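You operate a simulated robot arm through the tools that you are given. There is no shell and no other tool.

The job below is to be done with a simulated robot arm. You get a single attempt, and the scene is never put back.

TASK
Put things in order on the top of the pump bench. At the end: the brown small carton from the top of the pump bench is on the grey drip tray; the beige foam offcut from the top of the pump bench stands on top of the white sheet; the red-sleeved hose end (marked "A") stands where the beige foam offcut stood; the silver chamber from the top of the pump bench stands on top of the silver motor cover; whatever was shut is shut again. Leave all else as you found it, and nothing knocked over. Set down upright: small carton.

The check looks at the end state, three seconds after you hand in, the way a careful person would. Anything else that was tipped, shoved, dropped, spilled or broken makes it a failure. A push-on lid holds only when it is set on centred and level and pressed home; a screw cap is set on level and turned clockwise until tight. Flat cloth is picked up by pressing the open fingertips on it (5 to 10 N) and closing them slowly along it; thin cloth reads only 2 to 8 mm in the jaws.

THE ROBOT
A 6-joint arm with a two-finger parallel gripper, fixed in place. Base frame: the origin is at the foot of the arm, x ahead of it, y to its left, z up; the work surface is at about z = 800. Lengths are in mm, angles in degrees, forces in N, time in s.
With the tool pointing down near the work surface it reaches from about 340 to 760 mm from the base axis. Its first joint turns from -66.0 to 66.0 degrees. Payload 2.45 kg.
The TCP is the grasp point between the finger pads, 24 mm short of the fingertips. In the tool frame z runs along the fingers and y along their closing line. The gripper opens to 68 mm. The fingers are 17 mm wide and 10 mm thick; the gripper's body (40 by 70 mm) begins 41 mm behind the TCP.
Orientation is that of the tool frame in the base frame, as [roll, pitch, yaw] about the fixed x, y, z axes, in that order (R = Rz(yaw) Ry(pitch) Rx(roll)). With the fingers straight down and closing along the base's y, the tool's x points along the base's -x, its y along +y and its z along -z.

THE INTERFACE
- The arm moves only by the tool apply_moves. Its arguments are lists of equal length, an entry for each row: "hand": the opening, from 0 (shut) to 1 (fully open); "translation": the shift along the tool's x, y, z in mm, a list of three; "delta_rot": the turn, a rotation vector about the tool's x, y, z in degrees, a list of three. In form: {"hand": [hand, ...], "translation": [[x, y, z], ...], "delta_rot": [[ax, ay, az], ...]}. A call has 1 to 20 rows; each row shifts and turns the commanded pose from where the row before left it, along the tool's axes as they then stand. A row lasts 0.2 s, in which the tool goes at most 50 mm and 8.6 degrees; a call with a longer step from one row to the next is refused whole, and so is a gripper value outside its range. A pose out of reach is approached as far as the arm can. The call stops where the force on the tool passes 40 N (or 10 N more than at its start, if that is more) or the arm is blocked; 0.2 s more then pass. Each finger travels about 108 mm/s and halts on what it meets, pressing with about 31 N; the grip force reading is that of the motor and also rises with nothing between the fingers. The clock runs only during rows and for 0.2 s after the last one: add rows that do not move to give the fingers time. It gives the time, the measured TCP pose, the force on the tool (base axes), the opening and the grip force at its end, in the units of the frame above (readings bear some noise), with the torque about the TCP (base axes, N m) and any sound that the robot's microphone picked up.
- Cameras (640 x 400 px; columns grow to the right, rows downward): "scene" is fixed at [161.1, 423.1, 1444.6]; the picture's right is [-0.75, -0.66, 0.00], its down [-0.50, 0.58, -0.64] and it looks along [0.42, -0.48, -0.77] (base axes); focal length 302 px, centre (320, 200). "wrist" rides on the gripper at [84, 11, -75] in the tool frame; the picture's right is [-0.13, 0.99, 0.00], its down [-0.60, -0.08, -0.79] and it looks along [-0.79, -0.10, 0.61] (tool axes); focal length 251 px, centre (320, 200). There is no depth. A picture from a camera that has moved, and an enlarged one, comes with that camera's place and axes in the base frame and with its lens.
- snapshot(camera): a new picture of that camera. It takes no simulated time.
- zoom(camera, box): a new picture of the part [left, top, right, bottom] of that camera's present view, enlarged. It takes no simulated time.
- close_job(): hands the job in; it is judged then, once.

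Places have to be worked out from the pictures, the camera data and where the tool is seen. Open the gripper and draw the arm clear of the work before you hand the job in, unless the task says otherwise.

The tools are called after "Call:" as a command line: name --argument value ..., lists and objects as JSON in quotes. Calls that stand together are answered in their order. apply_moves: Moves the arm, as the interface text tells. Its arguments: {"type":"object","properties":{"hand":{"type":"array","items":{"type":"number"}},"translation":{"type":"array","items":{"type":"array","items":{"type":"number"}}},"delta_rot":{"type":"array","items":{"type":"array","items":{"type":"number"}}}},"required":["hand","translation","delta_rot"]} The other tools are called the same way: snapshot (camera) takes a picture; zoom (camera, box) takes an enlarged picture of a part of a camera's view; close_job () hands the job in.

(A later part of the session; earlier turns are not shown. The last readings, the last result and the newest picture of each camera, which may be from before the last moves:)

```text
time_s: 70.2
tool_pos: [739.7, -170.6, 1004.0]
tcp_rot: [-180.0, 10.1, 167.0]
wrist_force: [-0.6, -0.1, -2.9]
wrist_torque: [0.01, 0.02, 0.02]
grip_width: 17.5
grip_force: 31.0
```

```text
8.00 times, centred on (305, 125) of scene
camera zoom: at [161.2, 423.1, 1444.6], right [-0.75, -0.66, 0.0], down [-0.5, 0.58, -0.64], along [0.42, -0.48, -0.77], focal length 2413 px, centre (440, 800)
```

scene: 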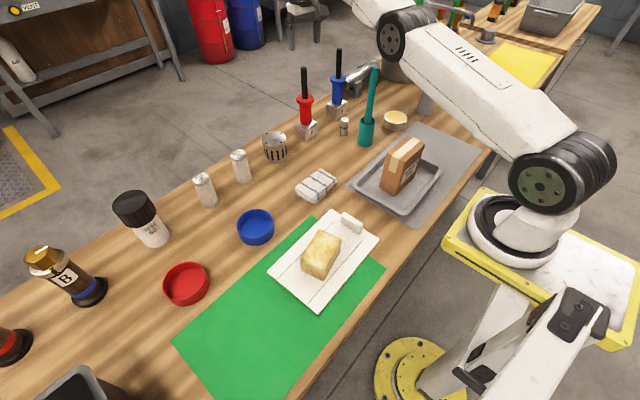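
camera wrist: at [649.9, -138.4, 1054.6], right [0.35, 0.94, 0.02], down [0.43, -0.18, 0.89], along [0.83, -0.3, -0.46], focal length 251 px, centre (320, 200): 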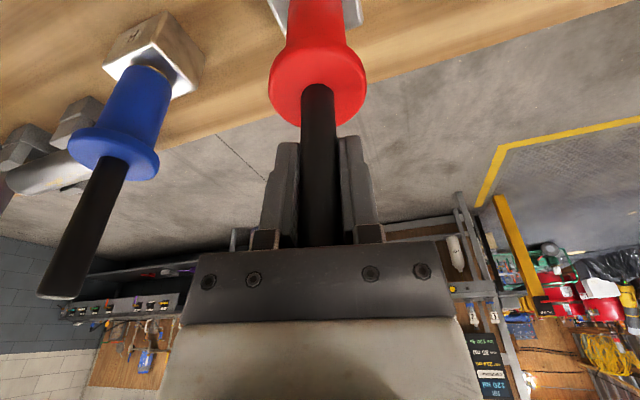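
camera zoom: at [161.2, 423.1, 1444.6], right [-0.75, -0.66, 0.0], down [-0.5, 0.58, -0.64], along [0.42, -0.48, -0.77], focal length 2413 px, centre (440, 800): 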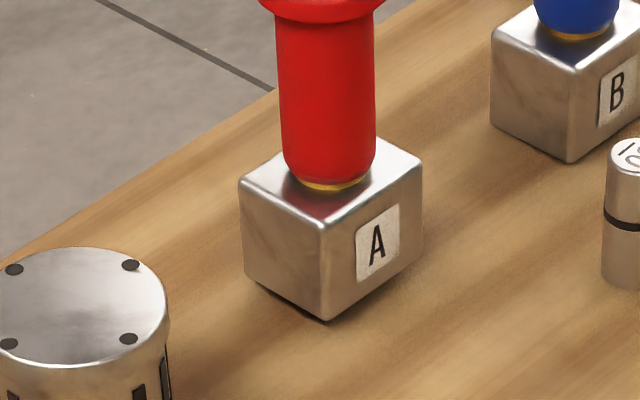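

The whole hose end including its block lifts as one piece and stays vertical. I'll raise it further and bring it inward, clear of the neighbours.

Call:
apply_moves --hand '[0, 0, 0, 0, 0, 0, 0, 0, 0, 0, 0, 0, 0, 0, 0, 0, 0, 0, 0, 0]' --translation '[[-0.5, 0, -3], [-0.87, 0, -4.9], [-1.04, 0, -5.91], [-1.04, 0, -5.91], [-1.04, 0, -5.91], [-1.04, 0, -5.91], [-1.04, 0, -5.91], [-1.04, 0, -5.91], [3, -1, -6], [7, -2, -6.5], [10.65, -2.7, -6.95], [10.65, -2.7, -6.95], [10.65, -2.7, -6.95], [10.65, -2.7, -6.95], [10.65, -2.7, -6.95], [10.65, -2.7, -6.95], [10.65, -2.7, -6.95], [8, -2, -5], [4, -1, -2], [0, 0, 0]]' --delta_rot '[[0, 0, 0], [0, 0, 0], [0, 0, 0], [0, 0, 0], [0, 0, 0], [0, 0, 0], [0, 0, 0], [0, 0, 0], [0, 0, 0], [0, 0, 0], [0, 0, 0], [0, 0, 0], [0, 0, 0], [0, 0, 0], [0, 0, 0], [0, 0, 0], [0, 0, 0], [0, 0, 0], [0, 0, 0], [0, 0, 0]]'

Call:
snapshot --camera "scene"

Call:
snapshot --camera "wrist"

```text
time_s: 74.4
tool_pos: [630.5, -170.1, 1099.4]
tcp_rot: [-180.0, 10.0, 167.0]
wrist_force: [-0.4, -0.2, -4.0]
wrist_torque: [0.02, 0.0, 0.01]
grip_width: 17.9
grip_force: 30.7
```

```text
taken
```

scene: 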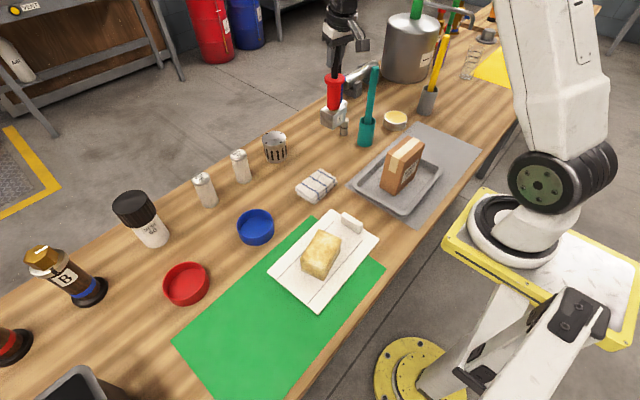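

```text
taken
camera wrist: at [539.0, -138.4, 1157.6], right [0.35, 0.94, 0.02], down [0.43, -0.18, 0.89], along [0.83, -0.3, -0.46], focal length 251 px, centre (320, 200)
```

wrist: 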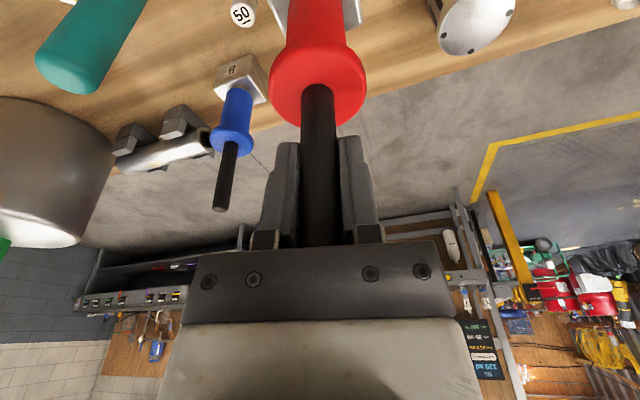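

The hose end hangs steadily (4 N). I'll carry it in a straight line at this height toward the foam's old spot, first half now.

Call:
apply_moves --hand '[0, 0, 0, 0, 0, 0, 0, 0, 0, 0, 0, 0, 0, 0, 0]' --translation '[[2.76, 4.15, -0.49], [5.51, 8.29, -0.97], [9.92, 14.92, -1.75], [13.22, 19.9, -2.33], [13.22, 19.9, -2.33], [13.22, 19.9, -2.33], [13.22, 19.9, -2.33], [13.22, 19.9, -2.33], [13.22, 19.9, -2.33], [13.22, 19.9, -2.33], [13.22, 19.9, -2.33], [13.22, 19.9, -2.33], [13.22, 19.9, -2.33], [13.22, 19.9, -2.33], [13.22, 19.9, -2.33]]' --delta_rot '[[0, 0, 0], [0, 0, 0], [0, 0, 0], [0, 0, 0], [0, 0, 0], [0, 0, 0], [0, 0, 0], [0, 0, 0], [0, 0, 0], [0, 0, 0], [0, 0, 0], [0, 0, 0], [0, 0, 0], [0, 0, 0], [0, 0, 0]]'

Call:
apply_moves --hand '[0, 0, 0, 0, 0, 0, 0, 0, 0, 0, 0, 0, 0, 0, 0]' --translation '[[13.22, 19.9, -2.33], [13.22, 19.9, -2.33], [13.22, 19.9, -2.33], [13.22, 19.9, -2.33], [13.22, 19.9, -2.33], [13.22, 19.9, -2.33], [13.22, 19.9, -2.33], [13.22, 19.9, -2.33], [13.22, 19.9, -2.33], [13.22, 19.9, -2.33], [11.02, 16.58, -1.94], [7.71, 11.6, -1.36], [4.96, 7.46, -0.87], [3.03, 4.56, -0.53], [0, 0, 0]]' --delta_rot '[[0, 0, 0], [0, 0, 0], [0, 0, 0], [0, 0, 0], [0, 0, 0], [0, 0, 0], [0, 0, 0], [0, 0, 0], [0, 0, 0], [0, 0, 0], [0, 0, 0], [0, 0, 0], [0, 0, 0], [0, 0, 0], [0, 0, 0]]'

Call:
snapshot --camera "scene"

Call:
snapshot --camera "wrist"

```text
time_s: 77.6
tool_pos: [515.1, 129.4, 1096.9]
tcp_rot: [-180.0, 10.0, 166.9]
wrist_force: [0.1, 0.5, -2.9]
wrist_torque: [0.01, -0.04, 0.0]
grip_width: 17.8
grip_force: 30.9
```

```text
time_s: 80.8
tool_pos: [412.7, 399.6, 1097.5]
tcp_rot: [179.9, 10.0, 166.9]
wrist_force: [-0.8, -0.3, -2.3]
wrist_torque: [-0.02, -0.02, 0.01]
grip_width: 17.4
grip_force: 31.2
```

```text
taken
```

scene: 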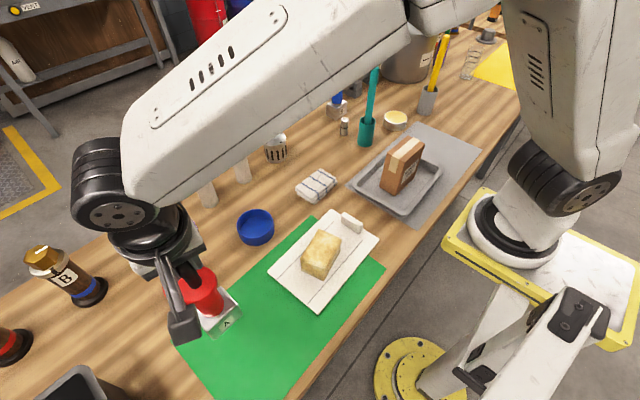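

```text
taken
camera wrist: at [321.7, 431.3, 1156.6], right [0.35, 0.94, 0.02], down [0.43, -0.18, 0.89], along [0.83, -0.3, -0.46], focal length 251 px, centre (320, 200)
```

wrist: 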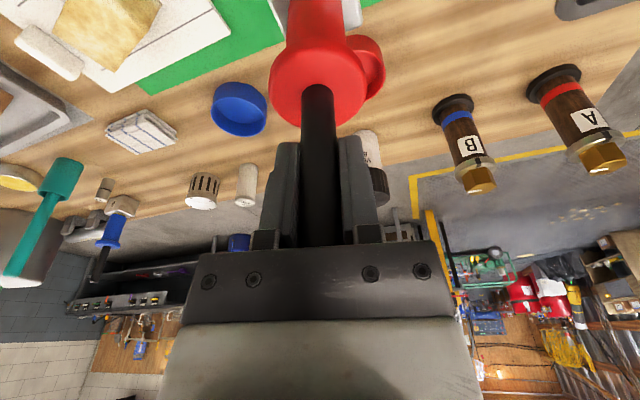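

The hose end is above the old foam spot (TCP 412.7, 399.6). I'll lower it 92 mm and check.

Call:
apply_moves --hand '[0, 0, 0, 0, 0, 0, 0, 0, 0, 0, 0, 0, 0]' --translation '[[0.69, 0, 3.94], [1.2, 0, 6.9], [1.56, 0, 8.86], [1.56, 0, 8.86], [1.56, 0, 8.86], [1.56, 0, 8.86], [1.56, 0, 8.86], [1.56, 0, 8.86], [1.56, 0, 8.86], [1.56, 0, 8.86], [1.04, 0, 5.9], [0.5, 0, 2.95], [0, 0, 0]]' --delta_rot '[[0, 0, 0], [0, 0, 0], [0, 0, 0], [0, 0, 0], [0, 0, 0], [0, 0, 0], [0, 0, 0], [0, 0, 0], [0, 0, 0], [0, 0, 0], [0, 0, 0], [0, 0, 0], [0, 0, 0]]'

Call:
zoom --camera "scene" --box '[130, 230, 290, 390]'

```text
time_s: 83.6
tool_pos: [412.6, 397.3, 1005.9]
tcp_rot: [-180.0, 10.0, 166.9]
wrist_force: [0.4, -0.4, -3.0]
wrist_torque: [0.01, 0.01, -0.01]
grip_width: 17.3
grip_force: 30.8
```

```text
2.50 times, centred on (210, 310) of scene
camera zoom: at [161.1, 423.2, 1444.6], right [-0.75, -0.66, 0.0], down [-0.5, 0.58, -0.64], along [0.42, -0.48, -0.77], focal length 754 px, centre (595, -75)
```

zoom: 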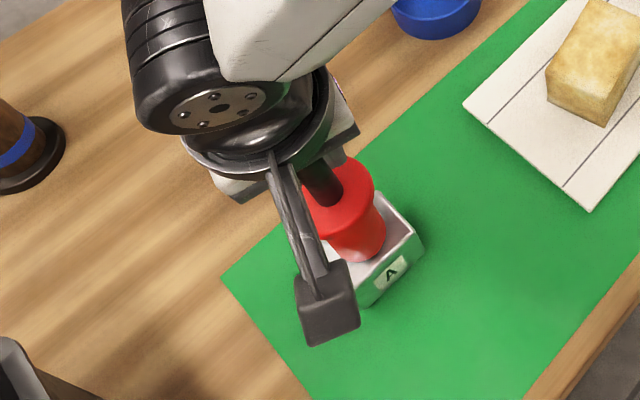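

About 10 mm remain. I'll lower 6 mm, then step 1 mm at a time to contact.

Call:
apply_moves --hand '[0, 0, 0, 0]' --translation '[[0.35, 0, 1.97], [0.35, 0, 1.97], [0.35, 0, 1.97], [0, 0, 0]]' --delta_rot '[[0, 0, 0], [0, 0, 0], [0, 0, 0], [0, 0, 0]]'

Call:
apply_moves --hand '[0, 0]' --translation '[[0.174, 0, 0.985], [0, 0, 0]]' --delta_rot '[[0, 0, 0], [0, 0, 0]]'

Call:
apply_moves --hand '[0, 0]' --translation '[[0.174, 0, 0.985], [0, 0, 0]]' --delta_rot '[[0, 0, 0], [0, 0, 0]]'

```text
time_s: 84.6
tool_pos: [413.1, 398.2, 999.0]
tcp_rot: [-180.0, 10.0, 166.9]
wrist_force: [1.4, 0.1, -3.0]
wrist_torque: [0.01, 0.03, 0.0]
grip_width: 17.7
grip_force: 31.2
```

```text
time_s: 85.2
tool_pos: [412.7, 399.1, 998.2]
tcp_rot: [180.0, 10.0, 166.9]
wrist_force: [0.2, -0.5, -3.6]
wrist_torque: [0.0, 0.01, 0.0]
grip_width: 17.7
grip_force: 30.7
```

```text
time_s: 85.8
tool_pos: [412.8, 398.3, 997.1]
tcp_rot: [180.0, 9.9, 166.8]
wrist_force: [0.5, 0.1, -3.5]
wrist_torque: [-0.01, 0.03, -0.01]
grip_width: 17.8
grip_force: 30.8
```

Call:
apply_moves --hand '[0, 0]' --translation '[[0.13, 0, 0.74], [0, 0, 0]]' --delta_rot '[[0, 0, 0], [0, 0, 0]]'

Call:
apply_moves --hand '[0, 0]' --translation '[[0.13, 0, 0.74], [0, 0, 0]]' --delta_rot '[[0, 0, 0], [0, 0, 0]]'

Call:
zoom --camera "scene" --box '[180, 280, 280, 360]'

```text
time_s: 86.4
tool_pos: [413.7, 399.2, 995.7]
tcp_rot: [179.9, 10.1, 166.9]
wrist_force: [-0.1, 0.1, -3.8]
wrist_torque: [-0.02, -0.03, -0.01]
grip_width: 17.7
grip_force: 31.3
```

```text
time_s: 87.0
tool_pos: [412.0, 398.6, 994.3]
tcp_rot: [-180.0, 10.1, 166.9]
wrist_force: [0.0, 0.3, -2.8]
wrist_torque: [0.01, -0.01, 0.0]
grip_width: 17.5
grip_force: 31.3
```

```text
5.00 times, centred on (230, 320) of scene
camera zoom: at [161.1, 423.2, 1444.6], right [-0.75, -0.66, 0.0], down [-0.5, 0.58, -0.64], along [0.42, -0.48, -0.77], focal length 1508 px, centre (770, -400)
```

zoom: 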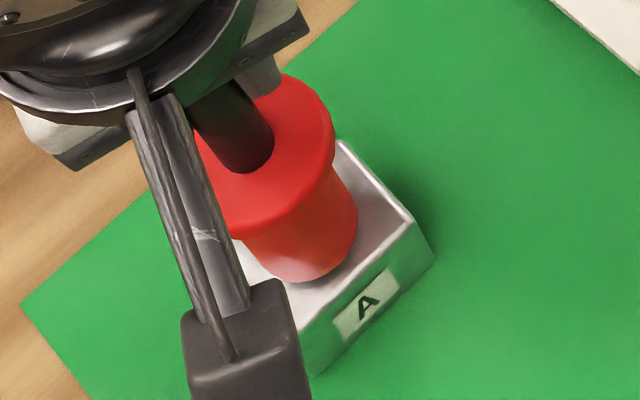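

Still hanging freely (weight reading −3 N). Continuing in fine steps.

Call:
apply_moves --hand '[0, 0]' --translation '[[0.13, 0, 0.74], [0, 0, 0]]' --delta_rot '[[0, 0, 0], [0, 0, 0]]'

Call:
apply_moves --hand '[0, 0]' --translation '[[0.13, 0, 0.74], [0, 0, 0]]' --delta_rot '[[0, 0, 0], [0, 0, 0]]'

```text
time_s: 87.6
tool_pos: [412.8, 398.3, 995.6]
tcp_rot: [-180.0, 10.0, 166.9]
wrist_force: [0.0, -0.4, -0.6]
wrist_torque: [-0.03, 0.06, 0.02]
grip_width: 17.4
grip_force: 31.1
```

```text
time_s: 88.2
tool_pos: [413.2, 397.3, 996.5]
tcp_rot: [180.0, 10.0, 166.9]
wrist_force: [-3.8, -3.5, 11.1]
wrist_torque: [-0.34, 0.71, 0.05]
grip_width: 17.4
grip_force: 31.0
```

Contact (11 N). I'll ease off half a millimetre, open slowly, check it stands, and then rise straight up.

Call:
apply_moves --hand '[0, 0]' --translation '[[-0.09, 0, -0.49], [0, 0, 0]]' --delta_rot '[[0, 0, 0], [0, 0, 0]]'

Call:
apply_moves --hand '[0.27, 0.3, 0.35, 0.45, 0.6, 0.8, 1, 1]' --translation '[[0, 0, 0], [0, 0, 0], [0, 0, 0], [0, 0, 0], [0, 0, 0], [0, 0, 0], [0, 0, 0], [0, 0, 0]]' --delta_rot '[[0, 0, 0], [0, 0, 0], [0, 0, 0], [0, 0, 0], [0, 0, 0], [0, 0, 0], [0, 0, 0], [0, 0, 0]]'

Call:
snapshot --camera "wrist"

Call:
zoom --camera "scene" --box '[130, 230, 290, 390]'

```text
time_s: 88.8
tool_pos: [412.9, 399.7, 995.6]
tcp_rot: [179.9, 10.0, 167.0]
wrist_force: [-4.6, -1.5, 10.0]
wrist_torque: [-0.19, 0.62, 0.02]
grip_width: 17.4
grip_force: 30.8
```

```text
time_s: 90.6
tool_pos: [412.6, 399.1, 995.0]
tcp_rot: [-179.9, 9.9, 166.9]
wrist_force: [-0.1, -0.8, 0.6]
wrist_torque: [-0.01, 0.01, -0.01]
grip_width: 68.0
grip_force: 0.0
```

```text
taken
camera wrist: at [322.2, 430.6, 1054.3], right [0.35, 0.94, 0.02], down [0.43, -0.18, 0.89], along [0.83, -0.3, -0.46], focal length 251 px, centre (320, 200)
```

wrist: 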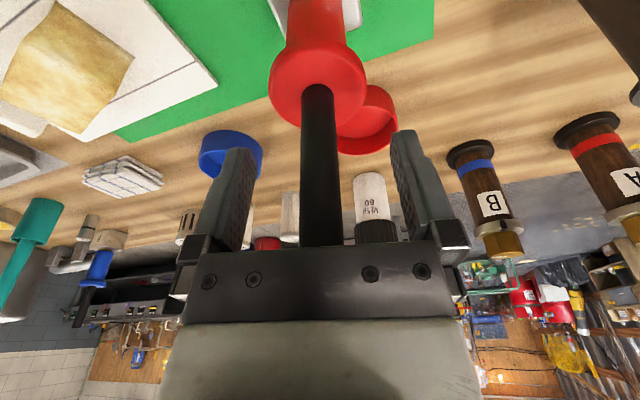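

```text
2.50 times, centred on (210, 310) of scene
camera zoom: at [161.1, 423.1, 1444.6], right [-0.75, -0.66, 0.0], down [-0.5, 0.58, -0.64], along [0.42, -0.48, -0.77], focal length 754 px, centre (595, -75)
```

zoom: 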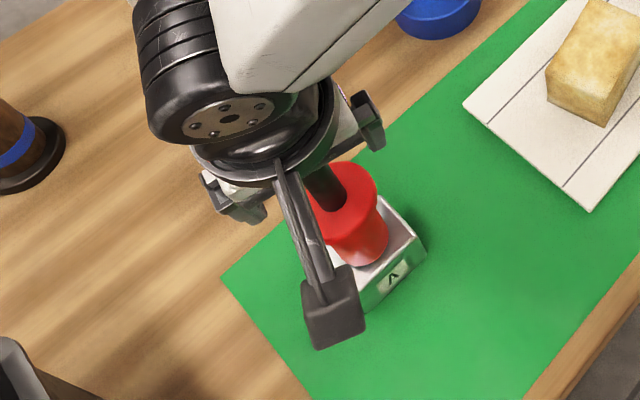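

It stands by itself. I'll withdraw straight up 120 mm and look again.

Call:
apply_moves --hand '[1, 1, 1, 1, 1, 1, 1]' --translation '[[-1.74, 0, -9.85], [-3.47, 0, -19.7], [-3.47, 0, -19.7], [-3.47, 0, -19.7], [-4.34, 0, -24.6], [-4.34, 0, -24.6], [0, 0, 0]]' --delta_rot '[[0, 0, 0], [0, 0, 0], [0, 0, 0], [0, 0, 0], [0, 0, 0], [0, 0, 0], [0, 0, 0]]'

Call:
zoom --camera "scene" --box '[130, 230, 290, 390]'

Call:
snapshot --camera "wrist"

```text
time_s: 92.2
tool_pos: [413.4, 397.4, 1114.4]
tcp_rot: [-180.0, 10.0, 167.0]
wrist_force: [0.1, 0.8, -0.7]
wrist_torque: [-0.02, 0.01, 0.05]
grip_width: 68.2
grip_force: 0.2
```

```text
2.50 times, centred on (210, 310) of scene
camera zoom: at [161.1, 423.1, 1444.6], right [-0.75, -0.66, 0.0], down [-0.5, 0.58, -0.64], along [0.42, -0.48, -0.77], focal length 754 px, centre (595, -75)
```

zoom: 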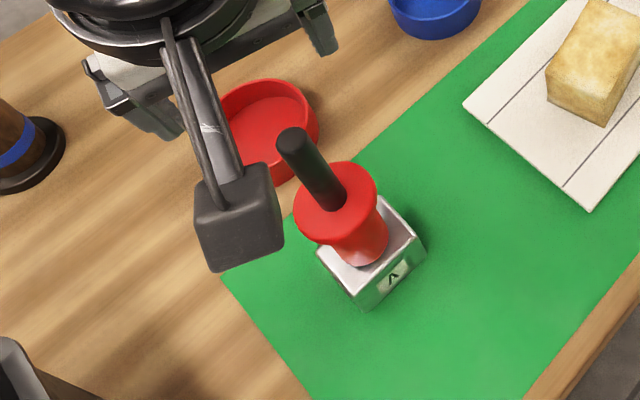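

```text
taken
camera wrist: at [322.7, 430.5, 1174.2], right [0.35, 0.94, 0.02], down [0.43, -0.18, 0.89], along [0.83, -0.3, -0.46], focal length 251 px, centre (320, 200)
```

wrist: 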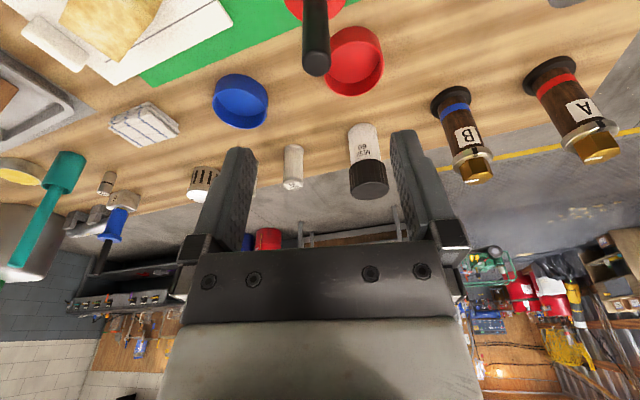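

Hose A now stands upright on the foam's old spot. For the silver chamber near (649,−262) I'll first straighten the tool, turn it (camera to the −y side), and travel high above it.

Call:
apply_moves --hand '[1, 1, 1, 1, 1, 1, 1, 1, 1, 1, 1, 1, 1, 1, 1, 1]' --translation '[[0, 0, -10], [0, 0, -10], [0, 0, -3], [0, 0, -3], [0, 0, -3], [0, 0, -3], [0, 0, -3], [0, 0, -3], [0, 0, -3], [0, 0, -3], [0, 0, -3], [0, 0, -3], [0, 0, -3], [0, 0, -3], [0, 0, -3], [0, 0, 0]]' --delta_rot '[[0, 5, 0], [0, 5, 0], [0, 0, -7.92], [0, 0, -7.92], [0, 0, -7.92], [0, 0, -7.92], [0, 0, -7.92], [0, 0, -7.92], [0, 0, -7.92], [0, 0, -7.92], [0, 0, -7.92], [0, 0, -7.92], [0, 0, -7.92], [0, 0, -7.92], [0, 0, -7.92], [0, 0, 0]]'

Call:
apply_moves --hand '[1, 1, 1, 1, 1, 1, 1, 1, 1, 1, 1, 1, 1, 1, 1, 1, 1]' --translation '[[41.2, -14.8, 0], [41.2, -14.8, 0], [41.2, -14.8, 0], [41.2, -14.8, 0], [41.2, -14.8, 0], [41.2, -14.8, 0], [41.2, -14.8, 0], [41.2, -14.8, 0], [41.2, -14.8, 0], [41.2, -14.8, 0], [41.2, -14.8, 0], [41.2, -14.8, 0], [41.2, -14.8, 0], [41.2, -14.8, 0], [41.2, -14.8, 0], [20, -7, 0], [0, 0, 0]]' --delta_rot '[[0, 0, 0], [0, 0, 0], [0, 0, 0], [0, 0, 0], [0, 0, 0], [0, 0, 0], [0, 0, 0], [0, 0, 0], [0, 0, 0], [0, 0, 0], [0, 0, 0], [0, 0, 0], [0, 0, 0], [0, 0, 0], [0, 0, 0], [0, 0, 0], [0, 0, 0]]'

Call:
snapshot --camera "scene"

Call:
snapshot --camera "wrist"

```text
time_s: 95.6
tool_pos: [410.3, 398.4, 1174.3]
tcp_rot: [179.9, 0.0, -90.0]
wrist_force: [0.0, 0.2, -0.3]
wrist_torque: [0.01, 0.01, -0.01]
grip_width: 68.0
grip_force: 0.0
```

```text
time_s: 99.2
tool_pos: [637.3, -239.7, 1173.4]
tcp_rot: [-180.0, 0.0, -90.1]
wrist_force: [0.6, 0.2, 0.0]
wrist_torque: [0.01, -0.02, 0.0]
grip_width: 67.8
grip_force: 0.0
```

```text
taken
```

scene: 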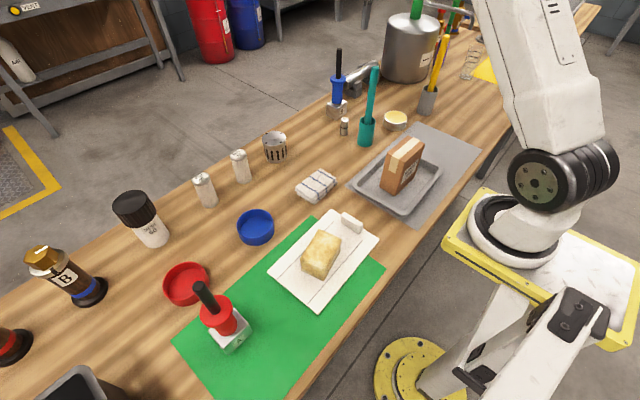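

```text
taken
camera wrist: at [626.7, -324.0, 1247.9], right [-0.99, 0.13, 0.0], down [0.08, 0.6, 0.79], along [0.1, 0.79, -0.61], focal length 251 px, centre (320, 200)
```

wrist: 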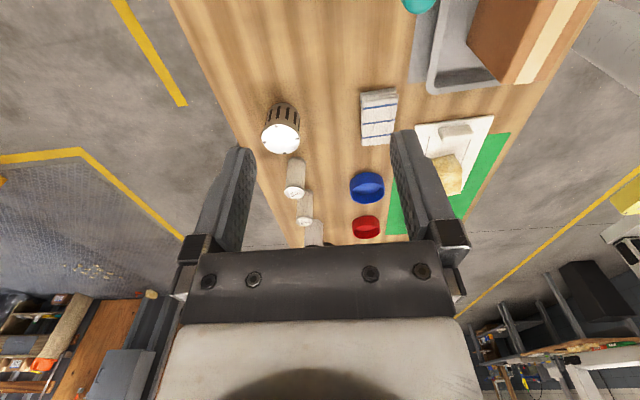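

Scene is clear again. I'll zoom in on the chamber, its neighbours and the motor cover to fix their positions precisely.

Call:
zoom --camera "scene" --box '[325, 60, 385, 150]'

Call:
zoom --camera "scene" --box '[325, 105, 365, 145]'

Call:
zoom --camera "scene" --box '[255, 125, 295, 165]'

Call:
zoom --camera "wrist" --box '[230, 80, 350, 250]'

Call:
zoom --camera "scene" --box '[170, 260, 290, 380]'

```text
4.44 times, centred on (355, 105) of scene
camera zoom: at [161.1, 423.1, 1444.6], right [-0.75, -0.66, 0.0], down [-0.5, 0.58, -0.64], along [0.42, -0.48, -0.77], focal length 1340 px, centre (164, 622)
```

zoom: 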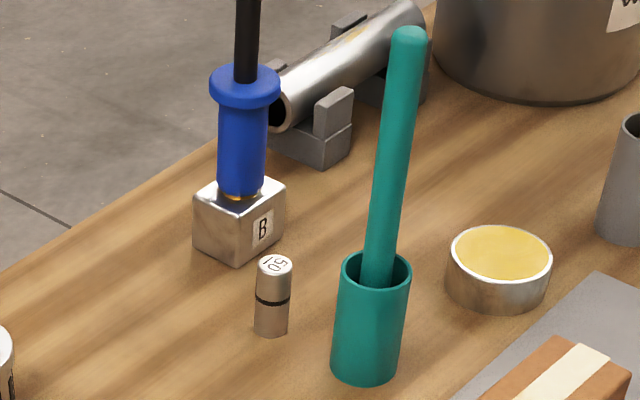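

```text
10.00 times, centred on (345, 125) of scene
camera zoom: at [161.1, 423.1, 1444.6], right [-0.75, -0.66, 0.0], down [-0.5, 0.58, -0.64], along [0.42, -0.48, -0.77], focal length 3016 px, centre (70, 950)
```

zoom: 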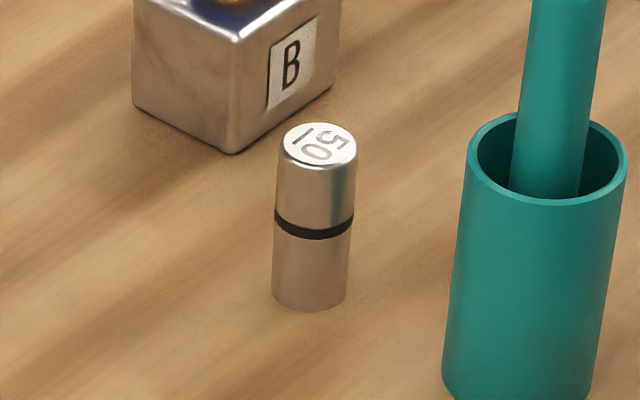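

```text
10.00 times, centred on (275, 145) of scene
camera zoom: at [161.1, 423.1, 1444.6], right [-0.75, -0.66, 0.0], down [-0.5, 0.58, -0.64], along [0.42, -0.48, -0.77], focal length 3016 px, centre (770, 750)
```

zoom: 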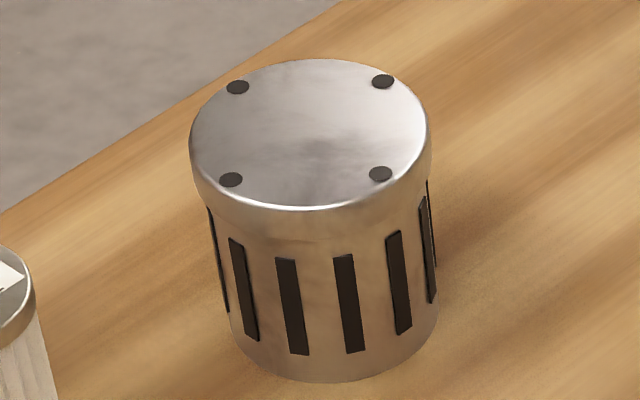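

```text
2.35 times, centred on (290, 165) of wrist
camera zoom: at [626.7, -324.0, 1247.9], right [-0.99, 0.13, 0.0], down [0.08, 0.6, 0.79], along [0.1, 0.79, -0.61], focal length 592 px, centre (391, 282)
```

zoom: 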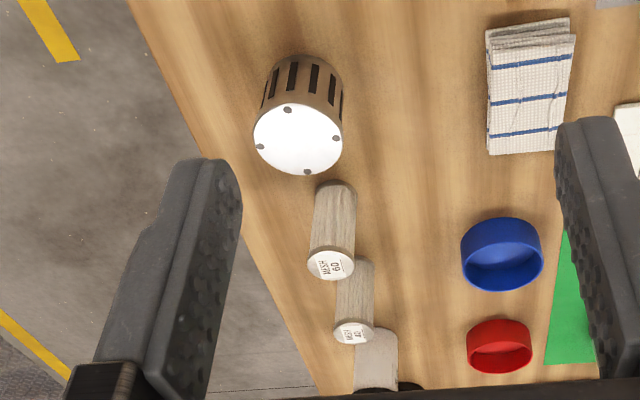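

```text
3.33 times, centred on (230, 320) of scene
camera zoom: at [161.1, 423.1, 1444.6], right [-0.75, -0.66, 0.0], down [-0.5, 0.58, -0.64], along [0.42, -0.48, -0.77], focal length 1005 px, centre (620, -200)
```

zoom: 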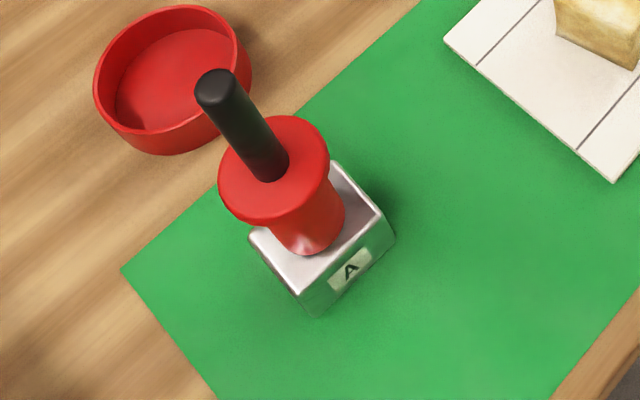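

Chamber centre ≈(648.5,−261.5), 26 mm across and 56 mm tall; motor-cover top centre ≈(739,−32, 871). I'll tilt the tool 25° so the wrist leans to +y (keeping the forearm away from the teal stick) and come down to z=1000 above the chamber.

Call:
apply_moves --hand '[0.75, 0.75, 0.75, 0.75, 0.75, 0.75, 0.75, 0.75, 0.75]' --translation '[[0, 0, 0], [0, 0, 0], [0, 0, 0], [-10.7, -2.2, 33.2], [-10.7, -2.2, 33.2], [-10.7, -2.2, 33.2], [-10.7, -2.2, 33.2], [-10.5, -2.4, 33.2], [0, 0, 0]]' --delta_rot '[[0, 8.33, 0], [0, 8.33, 0], [0, 8.34, 0], [0, 0, 0], [0, 0, 0], [0, 0, 0], [0, 0, 0], [0, 0, 0], [0, 0, 0]]'

Call:
snapshot --camera "scene"

Call:
snapshot --camera "wrist"

```text
time_s: 101.2
tool_pos: [649.3, -259.5, 1000.5]
tcp_rot: [180.0, -25.0, -90.1]
wrist_force: [0.1, 0.2, -0.2]
wrist_torque: [0.03, 0.0, -0.01]
grip_width: 51.4
grip_force: 0.1
```

```text
taken
```

scene: 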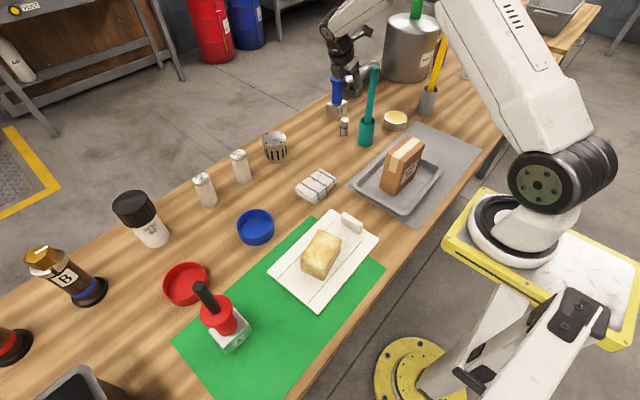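

```text
taken
camera wrist: at [637.2, -305.4, 1103.9], right [-0.99, 0.12, -0.05], down [0.08, 0.88, 0.46], along [0.1, 0.45, -0.88], focal length 251 px, centre (320, 200)
```

wrist: 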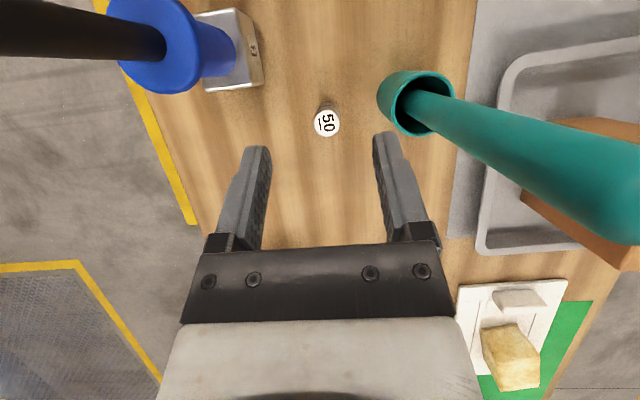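

The view from above is excellent: "50" chamber sits centred between the jaws, with the blue hose and teal stick well clear of the camera. I'll descend 110 mm to just above the chamber and re-check.

Call:
apply_moves --hand '[0.75, 0.75, 0.75, 0.75, 0.75]' --translation '[[-11.2, 0.1, 25.2], [-11.2, 0.1, 25.2], [-11.2, 0.1, 25.2], [-11.2, 0.1, 25.2], [0, 0, 0]]' --delta_rot '[[0, 0, 0], [0, 0, 0], [0, 0, 0], [0, 0, 0], [0, 0, 0]]'

Call:
snapshot --camera "wrist"

Call:
zoom --camera "scene" --box '[290, 20, 410, 150]'

```text
time_s: 102.4
tool_pos: [648.8, -264.2, 891.1]
tcp_rot: [179.9, -24.9, -90.3]
wrist_force: [-0.6, 0.3, -0.1]
wrist_torque: [0.0, 0.0, 0.0]
grip_width: 51.1
grip_force: 0.0
```

```text
taken
camera wrist: at [637.5, -308.3, 993.9], right [-0.99, 0.12, -0.06], down [0.08, 0.88, 0.46], along [0.1, 0.45, -0.88], focal length 251 px, centre (320, 200)
```

wrist: 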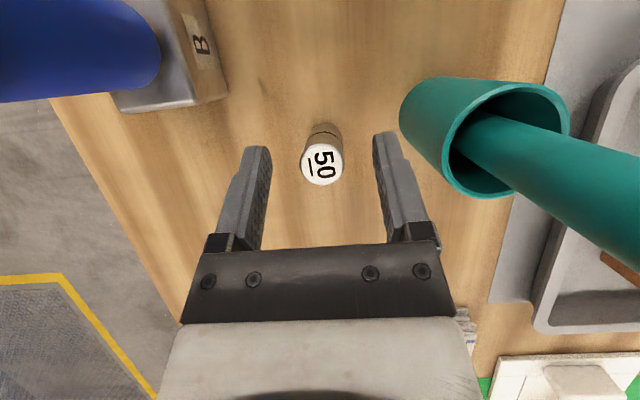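

```text
3.08 times, centred on (350, 85) of scene
camera zoom: at [161.1, 423.1, 1444.6], right [-0.75, -0.66, 0.0], down [-0.5, 0.58, -0.64], along [0.42, -0.48, -0.77], focal length 928 px, centre (228, 554)
```

zoom: 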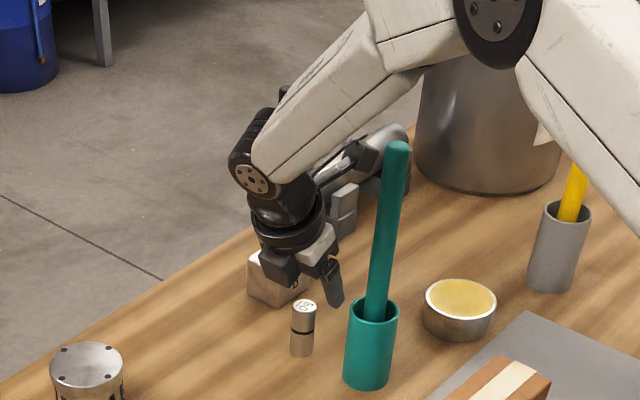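

Fine alignment: only ~2 mm correction in y needed. Descending the last 61 mm around the chamber.

Call:
apply_moves --hand '[0.75, 0.75, 0.75, 0.75, 0.75]' --translation '[[-6.9, 0, 13.6], [-6.9, 0, 13.6], [-6.8, 0, 13.6], [-6.8, 0, 13.7], [0, 0, 0]]' --delta_rot '[[0, 0, 0], [0, 0, 0], [0, 0, 0], [0, 0, 0], [0, 0, 0]]'

Call:
snapshot --camera "wrist"

Call:
zoom --camera "scene" --box '[290, 40, 410, 170]'

```text
time_s: 103.6
tool_pos: [648.8, -261.6, 828.4]
tcp_rot: [180.0, -25.0, -90.1]
wrist_force: [-1.1, 0.8, 0.0]
wrist_torque: [0.01, 0.03, 0.0]
grip_width: 50.9
grip_force: 0.1
```

```text
taken
camera wrist: at [637.5, -305.8, 932.4], right [-0.99, 0.12, -0.06], down [0.08, 0.88, 0.46], along [0.1, 0.46, -0.88], focal length 251 px, centre (320, 200)
```

wrist: 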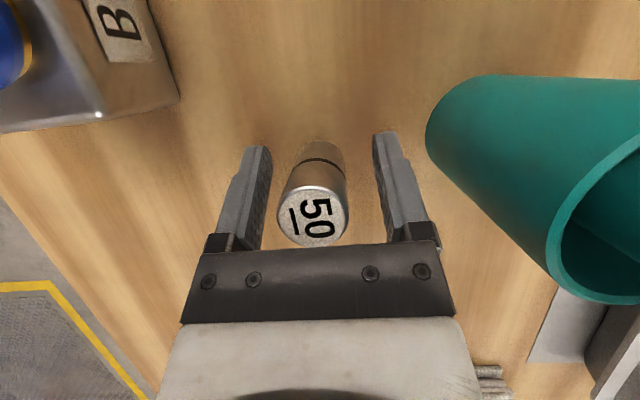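

```text
3.08 times, centred on (350, 105) of scene
camera zoom: at [161.1, 423.1, 1444.6], right [-0.75, -0.66, 0.0], down [-0.5, 0.58, -0.64], along [0.42, -0.48, -0.77], focal length 928 px, centre (228, 492)
```

zoom: 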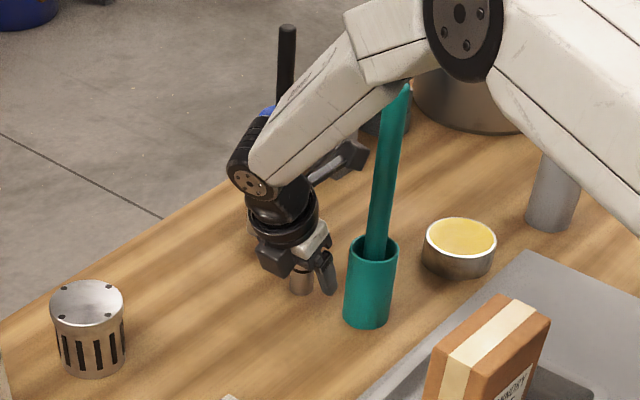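

The chamber is between the fingers with room to spare and no contact force. Closing gently.

Call:
apply_moves --hand '[0.65, 0.55, 0.48, 0.42, 0.38, 0.34, 0.3, 0.2, 0.1, 0.1]' --translation '[[0, 0, 0], [0, 0, 0], [0, 0, 0], [0, 0, 0], [0, 0, 0], [0, 0, 0], [0, 0, 0], [0, 0, 0], [0, 0, 0], [0, 0, 0]]' --delta_rot '[[0, 0, 0], [0, 0, 0], [0, 0, 0], [0, 0, 0], [0, 0, 0], [0, 0, 0], [0, 0, 0], [0, 0, 0], [0, 0, 0], [0, 0, 0]]'

Call:
snapshot --camera "wrist"

```text
time_s: 105.8
tool_pos: [648.6, -260.6, 829.5]
tcp_rot: [179.9, -24.9, -90.2]
wrist_force: [-0.5, -1.3, -0.7]
wrist_torque: [0.0, -0.03, -0.01]
grip_width: 25.3
grip_force: 31.2
```

```text
taken
camera wrist: at [637.3, -305.9, 932.5], right [-0.99, 0.12, -0.05], down [0.08, 0.88, 0.46], along [0.1, 0.46, -0.88], focal length 251 px, centre (320, 200)
```

wrist: 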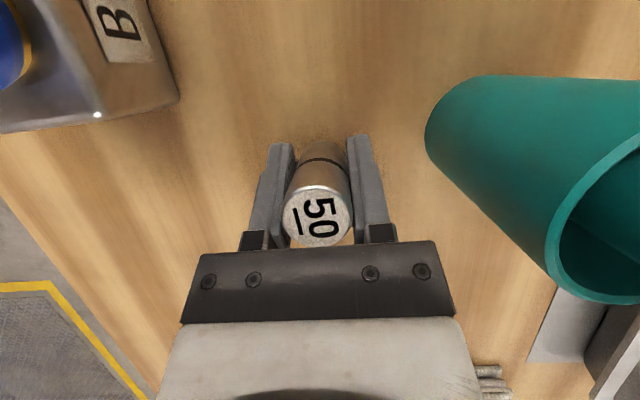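

Gripped at 25.3 mm. Lifting slowly 40 mm straight up and checking it.

Call:
apply_moves --hand '[0.1, 0.1, 0.1, 0.1, 0.1, 0.1, 0.1, 0.1, 0.1, 0.1]' --translation '[[0.85, 0, -1.81], [1.27, 0, -2.72], [1.69, 0, -3.63], [2.11, 0, -4.53], [2.11, 0, -4.53], [2.11, 0, -4.53], [2.11, 0, -4.53], [2.11, 0, -4.53], [2.11, 0, -4.53], [0, 0, 0]]' --delta_rot '[[0, 0, 0], [0, 0, 0], [0, 0, 0], [0, 0, 0], [0, 0, 0], [0, 0, 0], [0, 0, 0], [0, 0, 0], [0, 0, 0], [0, 0, 0]]'

Call:
snapshot --camera "wrist"

Call:
zoom --camera "scene" --box '[310, 70, 400, 150]'

```text
time_s: 108.0
tool_pos: [648.4, -261.5, 868.3]
tcp_rot: [-179.9, -25.0, -90.1]
wrist_force: [0.2, 0.5, -2.0]
wrist_torque: [-0.03, 0.05, 0.01]
grip_width: 25.6
grip_force: 31.3
```

```text
taken
camera wrist: at [637.4, -305.6, 971.3], right [-0.99, 0.12, -0.05], down [0.08, 0.88, 0.46], along [0.1, 0.46, -0.88], focal length 251 px, centre (320, 200)
```

wrist: 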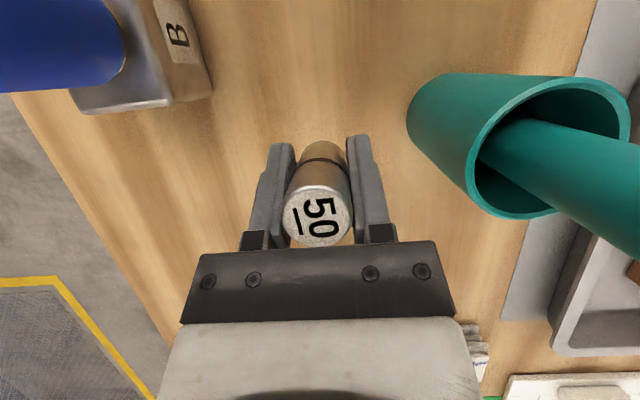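

```text
5.00 times, centred on (355, 110) of scene
camera zoom: at [161.1, 423.1, 1444.6], right [-0.75, -0.66, 0.0], down [-0.5, 0.58, -0.64], along [0.42, -0.48, -0.77], focal length 1508 px, centre (145, 650)
```

zoom: 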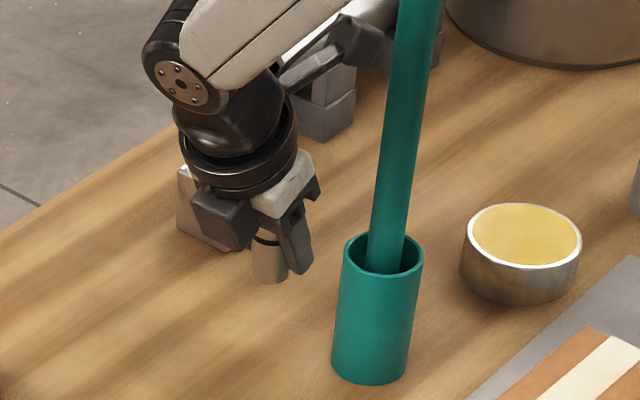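

Both halves came up together and sit straight in the jaws. I'll raise to about z=945 and carry it to above the motor cover at (739,−32).

Call:
apply_moves --hand '[0.1, 0.1, 0.1, 0.1, 0.1, 0.1, 0.1, 0.1, 0.1, 0.1, 0.1, 0.1]' --translation '[[1.69, 0, -3.63], [2.96, 0, -6.34], [2.96, 0, -6.34], [2.96, 0, -6.34], [2.96, 0, -6.34], [2.96, 0, -6.34], [2.96, 0, -6.34], [2.96, 0, -6.34], [2.96, 0, -6.34], [2.96, 0, -6.34], [2.96, 0, -6.34], [0, 0, 0]]' --delta_rot '[[0, 0, 0], [0, 0, 0], [0, 0, 0], [0, 0, 0], [0, 0, 0], [0, 0, 0], [0, 0, 0], [0, 0, 0], [0, 0, 0], [0, 0, 0], [0, 0, 0], [0, 0, 0]]'

Call:
apply_moves --hand '[0.1, 0.1, 0.1, 0.1, 0.1, 0.1, 0.1, 0.1, 0.1, 0.1, 0.1, 0.1, 0.1, 0.1, 0.1, 0.1, 0.1]' --translation '[[-4.15, -1.81, -1.94], [-8.3, -3.62, -3.87], [-12.45, -5.43, -5.81], [-16.6, -7.24, -7.74], [-16.6, -7.24, -7.74], [-16.6, -7.24, -7.74], [-16.6, -7.24, -7.74], [-16.6, -7.24, -7.74], [-16.6, -7.24, -7.74], [-16.6, -7.24, -7.74], [-16.6, -7.24, -7.74], [-16.6, -7.24, -7.74], [-12.45, -5.43, -5.81], [-10.4, -4.53, -4.84], [-6.2, -2.7, -2.9], [-4.15, -1.81, -1.94], [0, 0, 0]]' --delta_rot '[[0, 0, 0], [0, 0, 0], [0, 0, 0], [0, 0, 0], [0, 0, 0], [0, 0, 0], [0, 0, 0], [0, 0, 0], [0, 0, 0], [0, 0, 0], [0, 0, 0], [0, 0, 0], [0, 0, 0], [0, 0, 0], [0, 0, 0], [0, 0, 0], [0, 0, 0]]'

Call:
snapshot --camera "wrist"

Call:
snapshot --camera "scene"

```text
time_s: 110.6
tool_pos: [648.6, -262.9, 941.3]
tcp_rot: [-179.9, -25.1, -90.1]
wrist_force: [-0.1, 1.0, -1.4]
wrist_torque: [-0.01, -0.07, -0.04]
grip_width: 25.7
grip_force: 31.3
```

```text
time_s: 114.2
tool_pos: [738.3, -33.1, 941.5]
tcp_rot: [179.9, -25.0, -90.0]
wrist_force: [0.3, 0.2, -2.2]
wrist_torque: [0.0, 0.03, -0.01]
grip_width: 25.4
grip_force: 31.2
```

```text
taken
camera wrist: at [728.0, -77.9, 1045.0], right [-0.99, 0.12, -0.05], down [0.08, 0.88, 0.46], along [0.1, 0.46, -0.88], focal length 251 px, centre (320, 200)
```

wrist: 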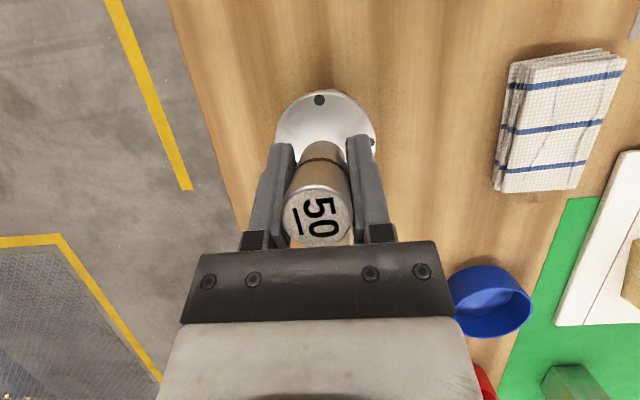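

```text
taken
```

scene: 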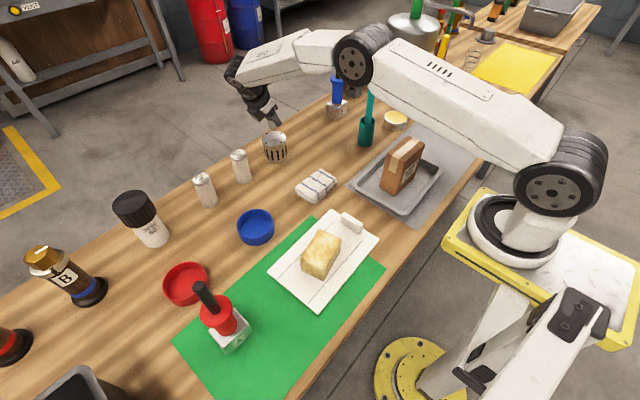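

The chamber is centred over the motor cover within about 1–2 mm. I'll lower it 35 mm, then feel for contact.

Call:
apply_moves --hand '[0.1, 0.1, 0.1, 0.1, 0.1, 0.1, 0.1, 0.1, 0.1]' --translation '[[-1.27, 0, 2.72], [-2.11, 0, 4.53], [-2.11, 0, 4.53], [-2.11, 0, 4.53], [-2.11, 0, 4.53], [-2.11, 0, 4.53], [-1.69, 0, 3.63], [-1.27, 0, 2.72], [0, 0, 0]]' --delta_rot '[[0, 0, 0], [0, 0, 0], [0, 0, 0], [0, 0, 0], [0, 0, 0], [0, 0, 0], [0, 0, 0], [0, 0, 0], [0, 0, 0]]'

Call:
zoom --camera "scene" --box '[235, 100, 315, 170]'

Call:
snapshot --camera "wrist"

```text
time_s: 116.2
tool_pos: [739.1, -33.3, 907.3]
tcp_rot: [-179.9, -25.1, -90.2]
wrist_force: [-0.6, -0.2, -1.8]
wrist_torque: [0.02, 0.03, -0.03]
grip_width: 25.4
grip_force: 30.9
```

```text
5.71 times, centred on (275, 135) of scene
camera zoom: at [161.1, 423.1, 1444.6], right [-0.75, -0.66, 0.0], down [-0.5, 0.58, -0.64], along [0.42, -0.48, -0.77], focal length 1723 px, centre (577, 571)
```

zoom: 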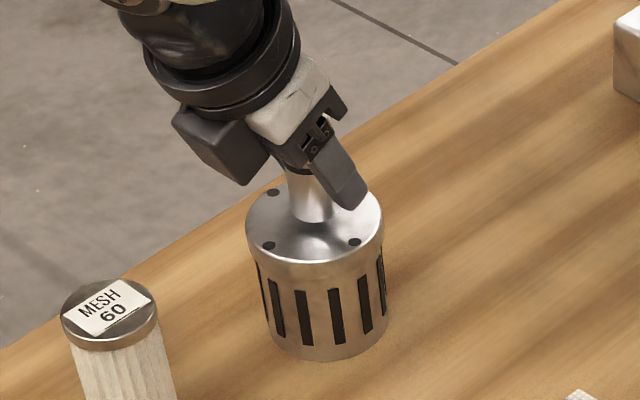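

```text
taken
camera wrist: at [727.9, -78.0, 1010.6], right [-0.99, 0.12, -0.05], down [0.08, 0.88, 0.46], along [0.1, 0.46, -0.88], focal length 251 px, centre (320, 200)
```

wrist: 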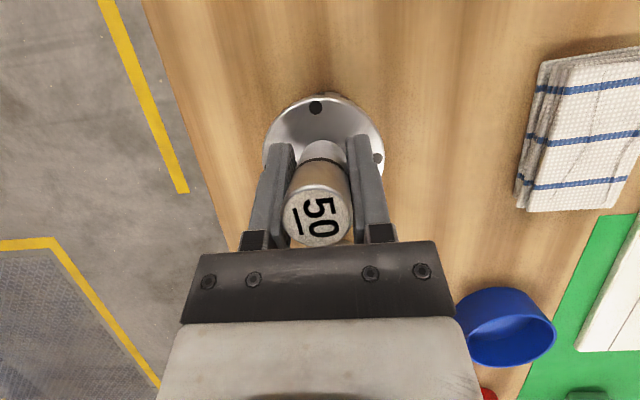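

About 6 mm remain. Continuing with small steps while watching the force.

Call:
apply_moves --hand '[0.1, 0.1, 0.1, 0.1]' --translation '[[-0.42, 0, 0.91], [-0.42, 0, 0.91], [-0.42, 0, 0.91], [0, 0, 0]]' --delta_rot '[[0, 0, 0], [0, 0, 0], [0, 0, 0], [0, 0, 0]]'

Call:
apply_moves --hand '[0.1, 0.1]' --translation '[[-0.42, 0, 0.91], [0, 0, 0]]' --delta_rot '[[0, 0, 0], [0, 0, 0]]'

Call:
apply_moves --hand '[0.1, 0.1]' --translation '[[-0.32, 0, 0.68], [0, 0, 0]]' --delta_rot '[[0, 0, 0], [0, 0, 0]]'

```text
time_s: 117.2
tool_pos: [738.8, -33.5, 904.4]
tcp_rot: [179.9, -24.9, -90.0]
wrist_force: [-0.2, 0.4, -3.1]
wrist_torque: [-0.05, -0.01, 0.0]
grip_width: 25.5
grip_force: 31.1
```

```text
time_s: 117.8
tool_pos: [738.0, -33.3, 902.3]
tcp_rot: [180.0, -24.9, -90.1]
wrist_force: [0.2, -0.5, -2.3]
wrist_torque: [-0.03, 0.01, 0.02]
grip_width: 25.7
grip_force: 31.5
```

```text
time_s: 118.4
tool_pos: [739.2, -33.4, 903.1]
tcp_rot: [179.9, -25.0, -90.1]
wrist_force: [0.6, 0.3, -2.0]
wrist_torque: [0.02, -0.03, -0.04]
grip_width: 25.6
grip_force: 31.1
```

No contact yet (weight about −2 N). Continuing in 0.7 mm steps.

Call:
apply_moves --hand '[0.1, 0.1]' --translation '[[-0.32, 0, 0.68], [0, 0, 0]]' --delta_rot '[[0, 0, 0], [0, 0, 0]]'

Call:
apply_moves --hand '[0.1, 0.1]' --translation '[[-0.32, 0, 0.68], [0, 0, 0]]' --delta_rot '[[0, 0, 0], [0, 0, 0]]'

Call:
zoom --camera "scene" --box '[250, 115, 300, 165]'

```text
time_s: 119.0
tool_pos: [739.1, -33.4, 901.4]
tcp_rot: [-180.0, -24.9, -90.1]
wrist_force: [-0.1, 0.1, -1.6]
wrist_torque: [-0.02, 0.03, 0.01]
grip_width: 25.3
grip_force: 31.6
```

```text
time_s: 119.6
tool_pos: [739.4, -33.9, 900.8]
tcp_rot: [-179.9, -24.9, -90.1]
wrist_force: [-1.6, 0.3, 2.4]
wrist_torque: [0.02, 0.05, 0.0]
grip_width: 25.5
grip_force: 30.5
```

```text
8.00 times, centred on (275, 140) of scene
camera zoom: at [161.0, 423.1, 1444.6], right [-0.75, -0.66, 0.0], down [-0.5, 0.58, -0.64], along [0.42, -0.48, -0.77], focal length 2413 px, centre (680, 680)
```

zoom: 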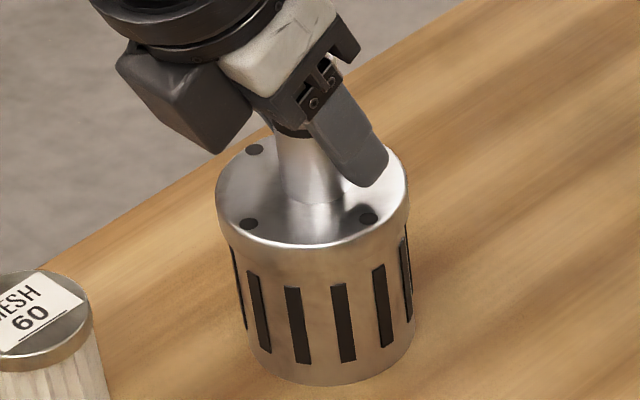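

Just touching. A last 0.3 mm to seat it, then open slowly.

Call:
apply_moves --hand '[0.1, 0.1]' --translation '[[-0.13, 0, 0.27], [0, 0, 0]]' --delta_rot '[[0, 0, 0], [0, 0, 0]]'

Call:
apply_moves --hand '[0.38, 0.4, 0.43, 0.48, 0.55, 0.65, 0.75, 0.75]' --translation '[[0, 0, 0], [0, 0, 0], [0, 0, 0], [0, 0, 0], [0, 0, 0], [0, 0, 0], [0, 0, 0], [0, 0, 0]]' --delta_rot '[[0, 0, 0], [0, 0, 0], [0, 0, 0], [0, 0, 0], [0, 0, 0], [0, 0, 0], [0, 0, 0], [0, 0, 0]]'

Call:
snapshot --camera "wrist"

Call:
zoom --camera "scene" --box '[250, 115, 300, 165]'

```text
time_s: 120.2
tool_pos: [738.6, -34.4, 901.1]
tcp_rot: [-179.9, -25.0, -90.2]
wrist_force: [-0.7, 0.3, 8.4]
wrist_torque: [0.01, 0.08, -0.04]
grip_width: 25.3
grip_force: 31.5
```

```text
time_s: 122.0
tool_pos: [739.1, -33.3, 899.6]
tcp_rot: [179.9, -25.0, -90.1]
wrist_force: [0.0, -0.8, -0.3]
wrist_torque: [0.03, -0.02, -0.01]
grip_width: 51.2
grip_force: 0.0
```

```text
taken
camera wrist: at [727.6, -78.4, 1003.5], right [-0.99, 0.12, -0.05], down [0.08, 0.88, 0.46], along [0.1, 0.46, -0.88], focal length 251 px, centre (320, 200)
```

wrist: 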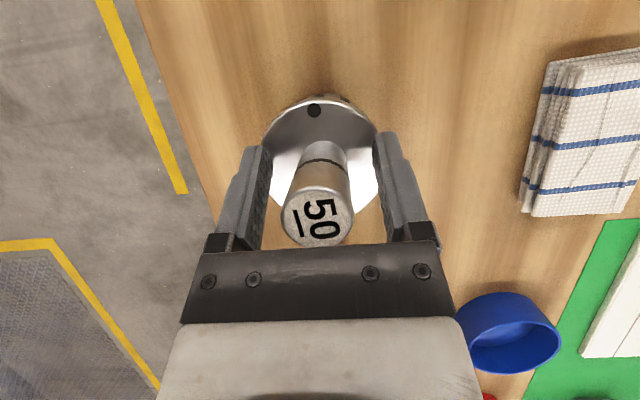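

```text
8.00 times, centred on (275, 140) of scene
camera zoom: at [161.1, 423.1, 1444.6], right [-0.75, -0.66, 0.0], down [-0.5, 0.58, -0.64], along [0.42, -0.48, -0.77], focal length 2413 px, centre (680, 680)
```

zoom: 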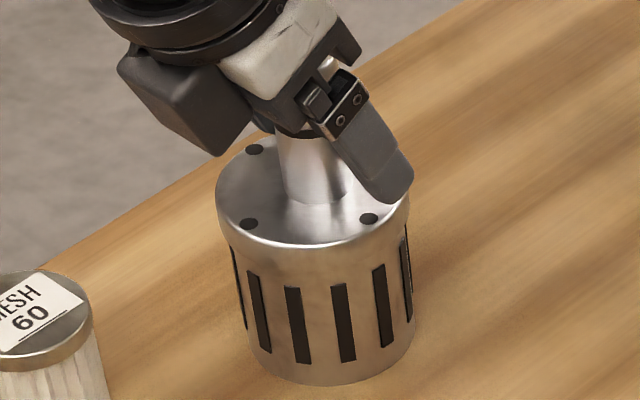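

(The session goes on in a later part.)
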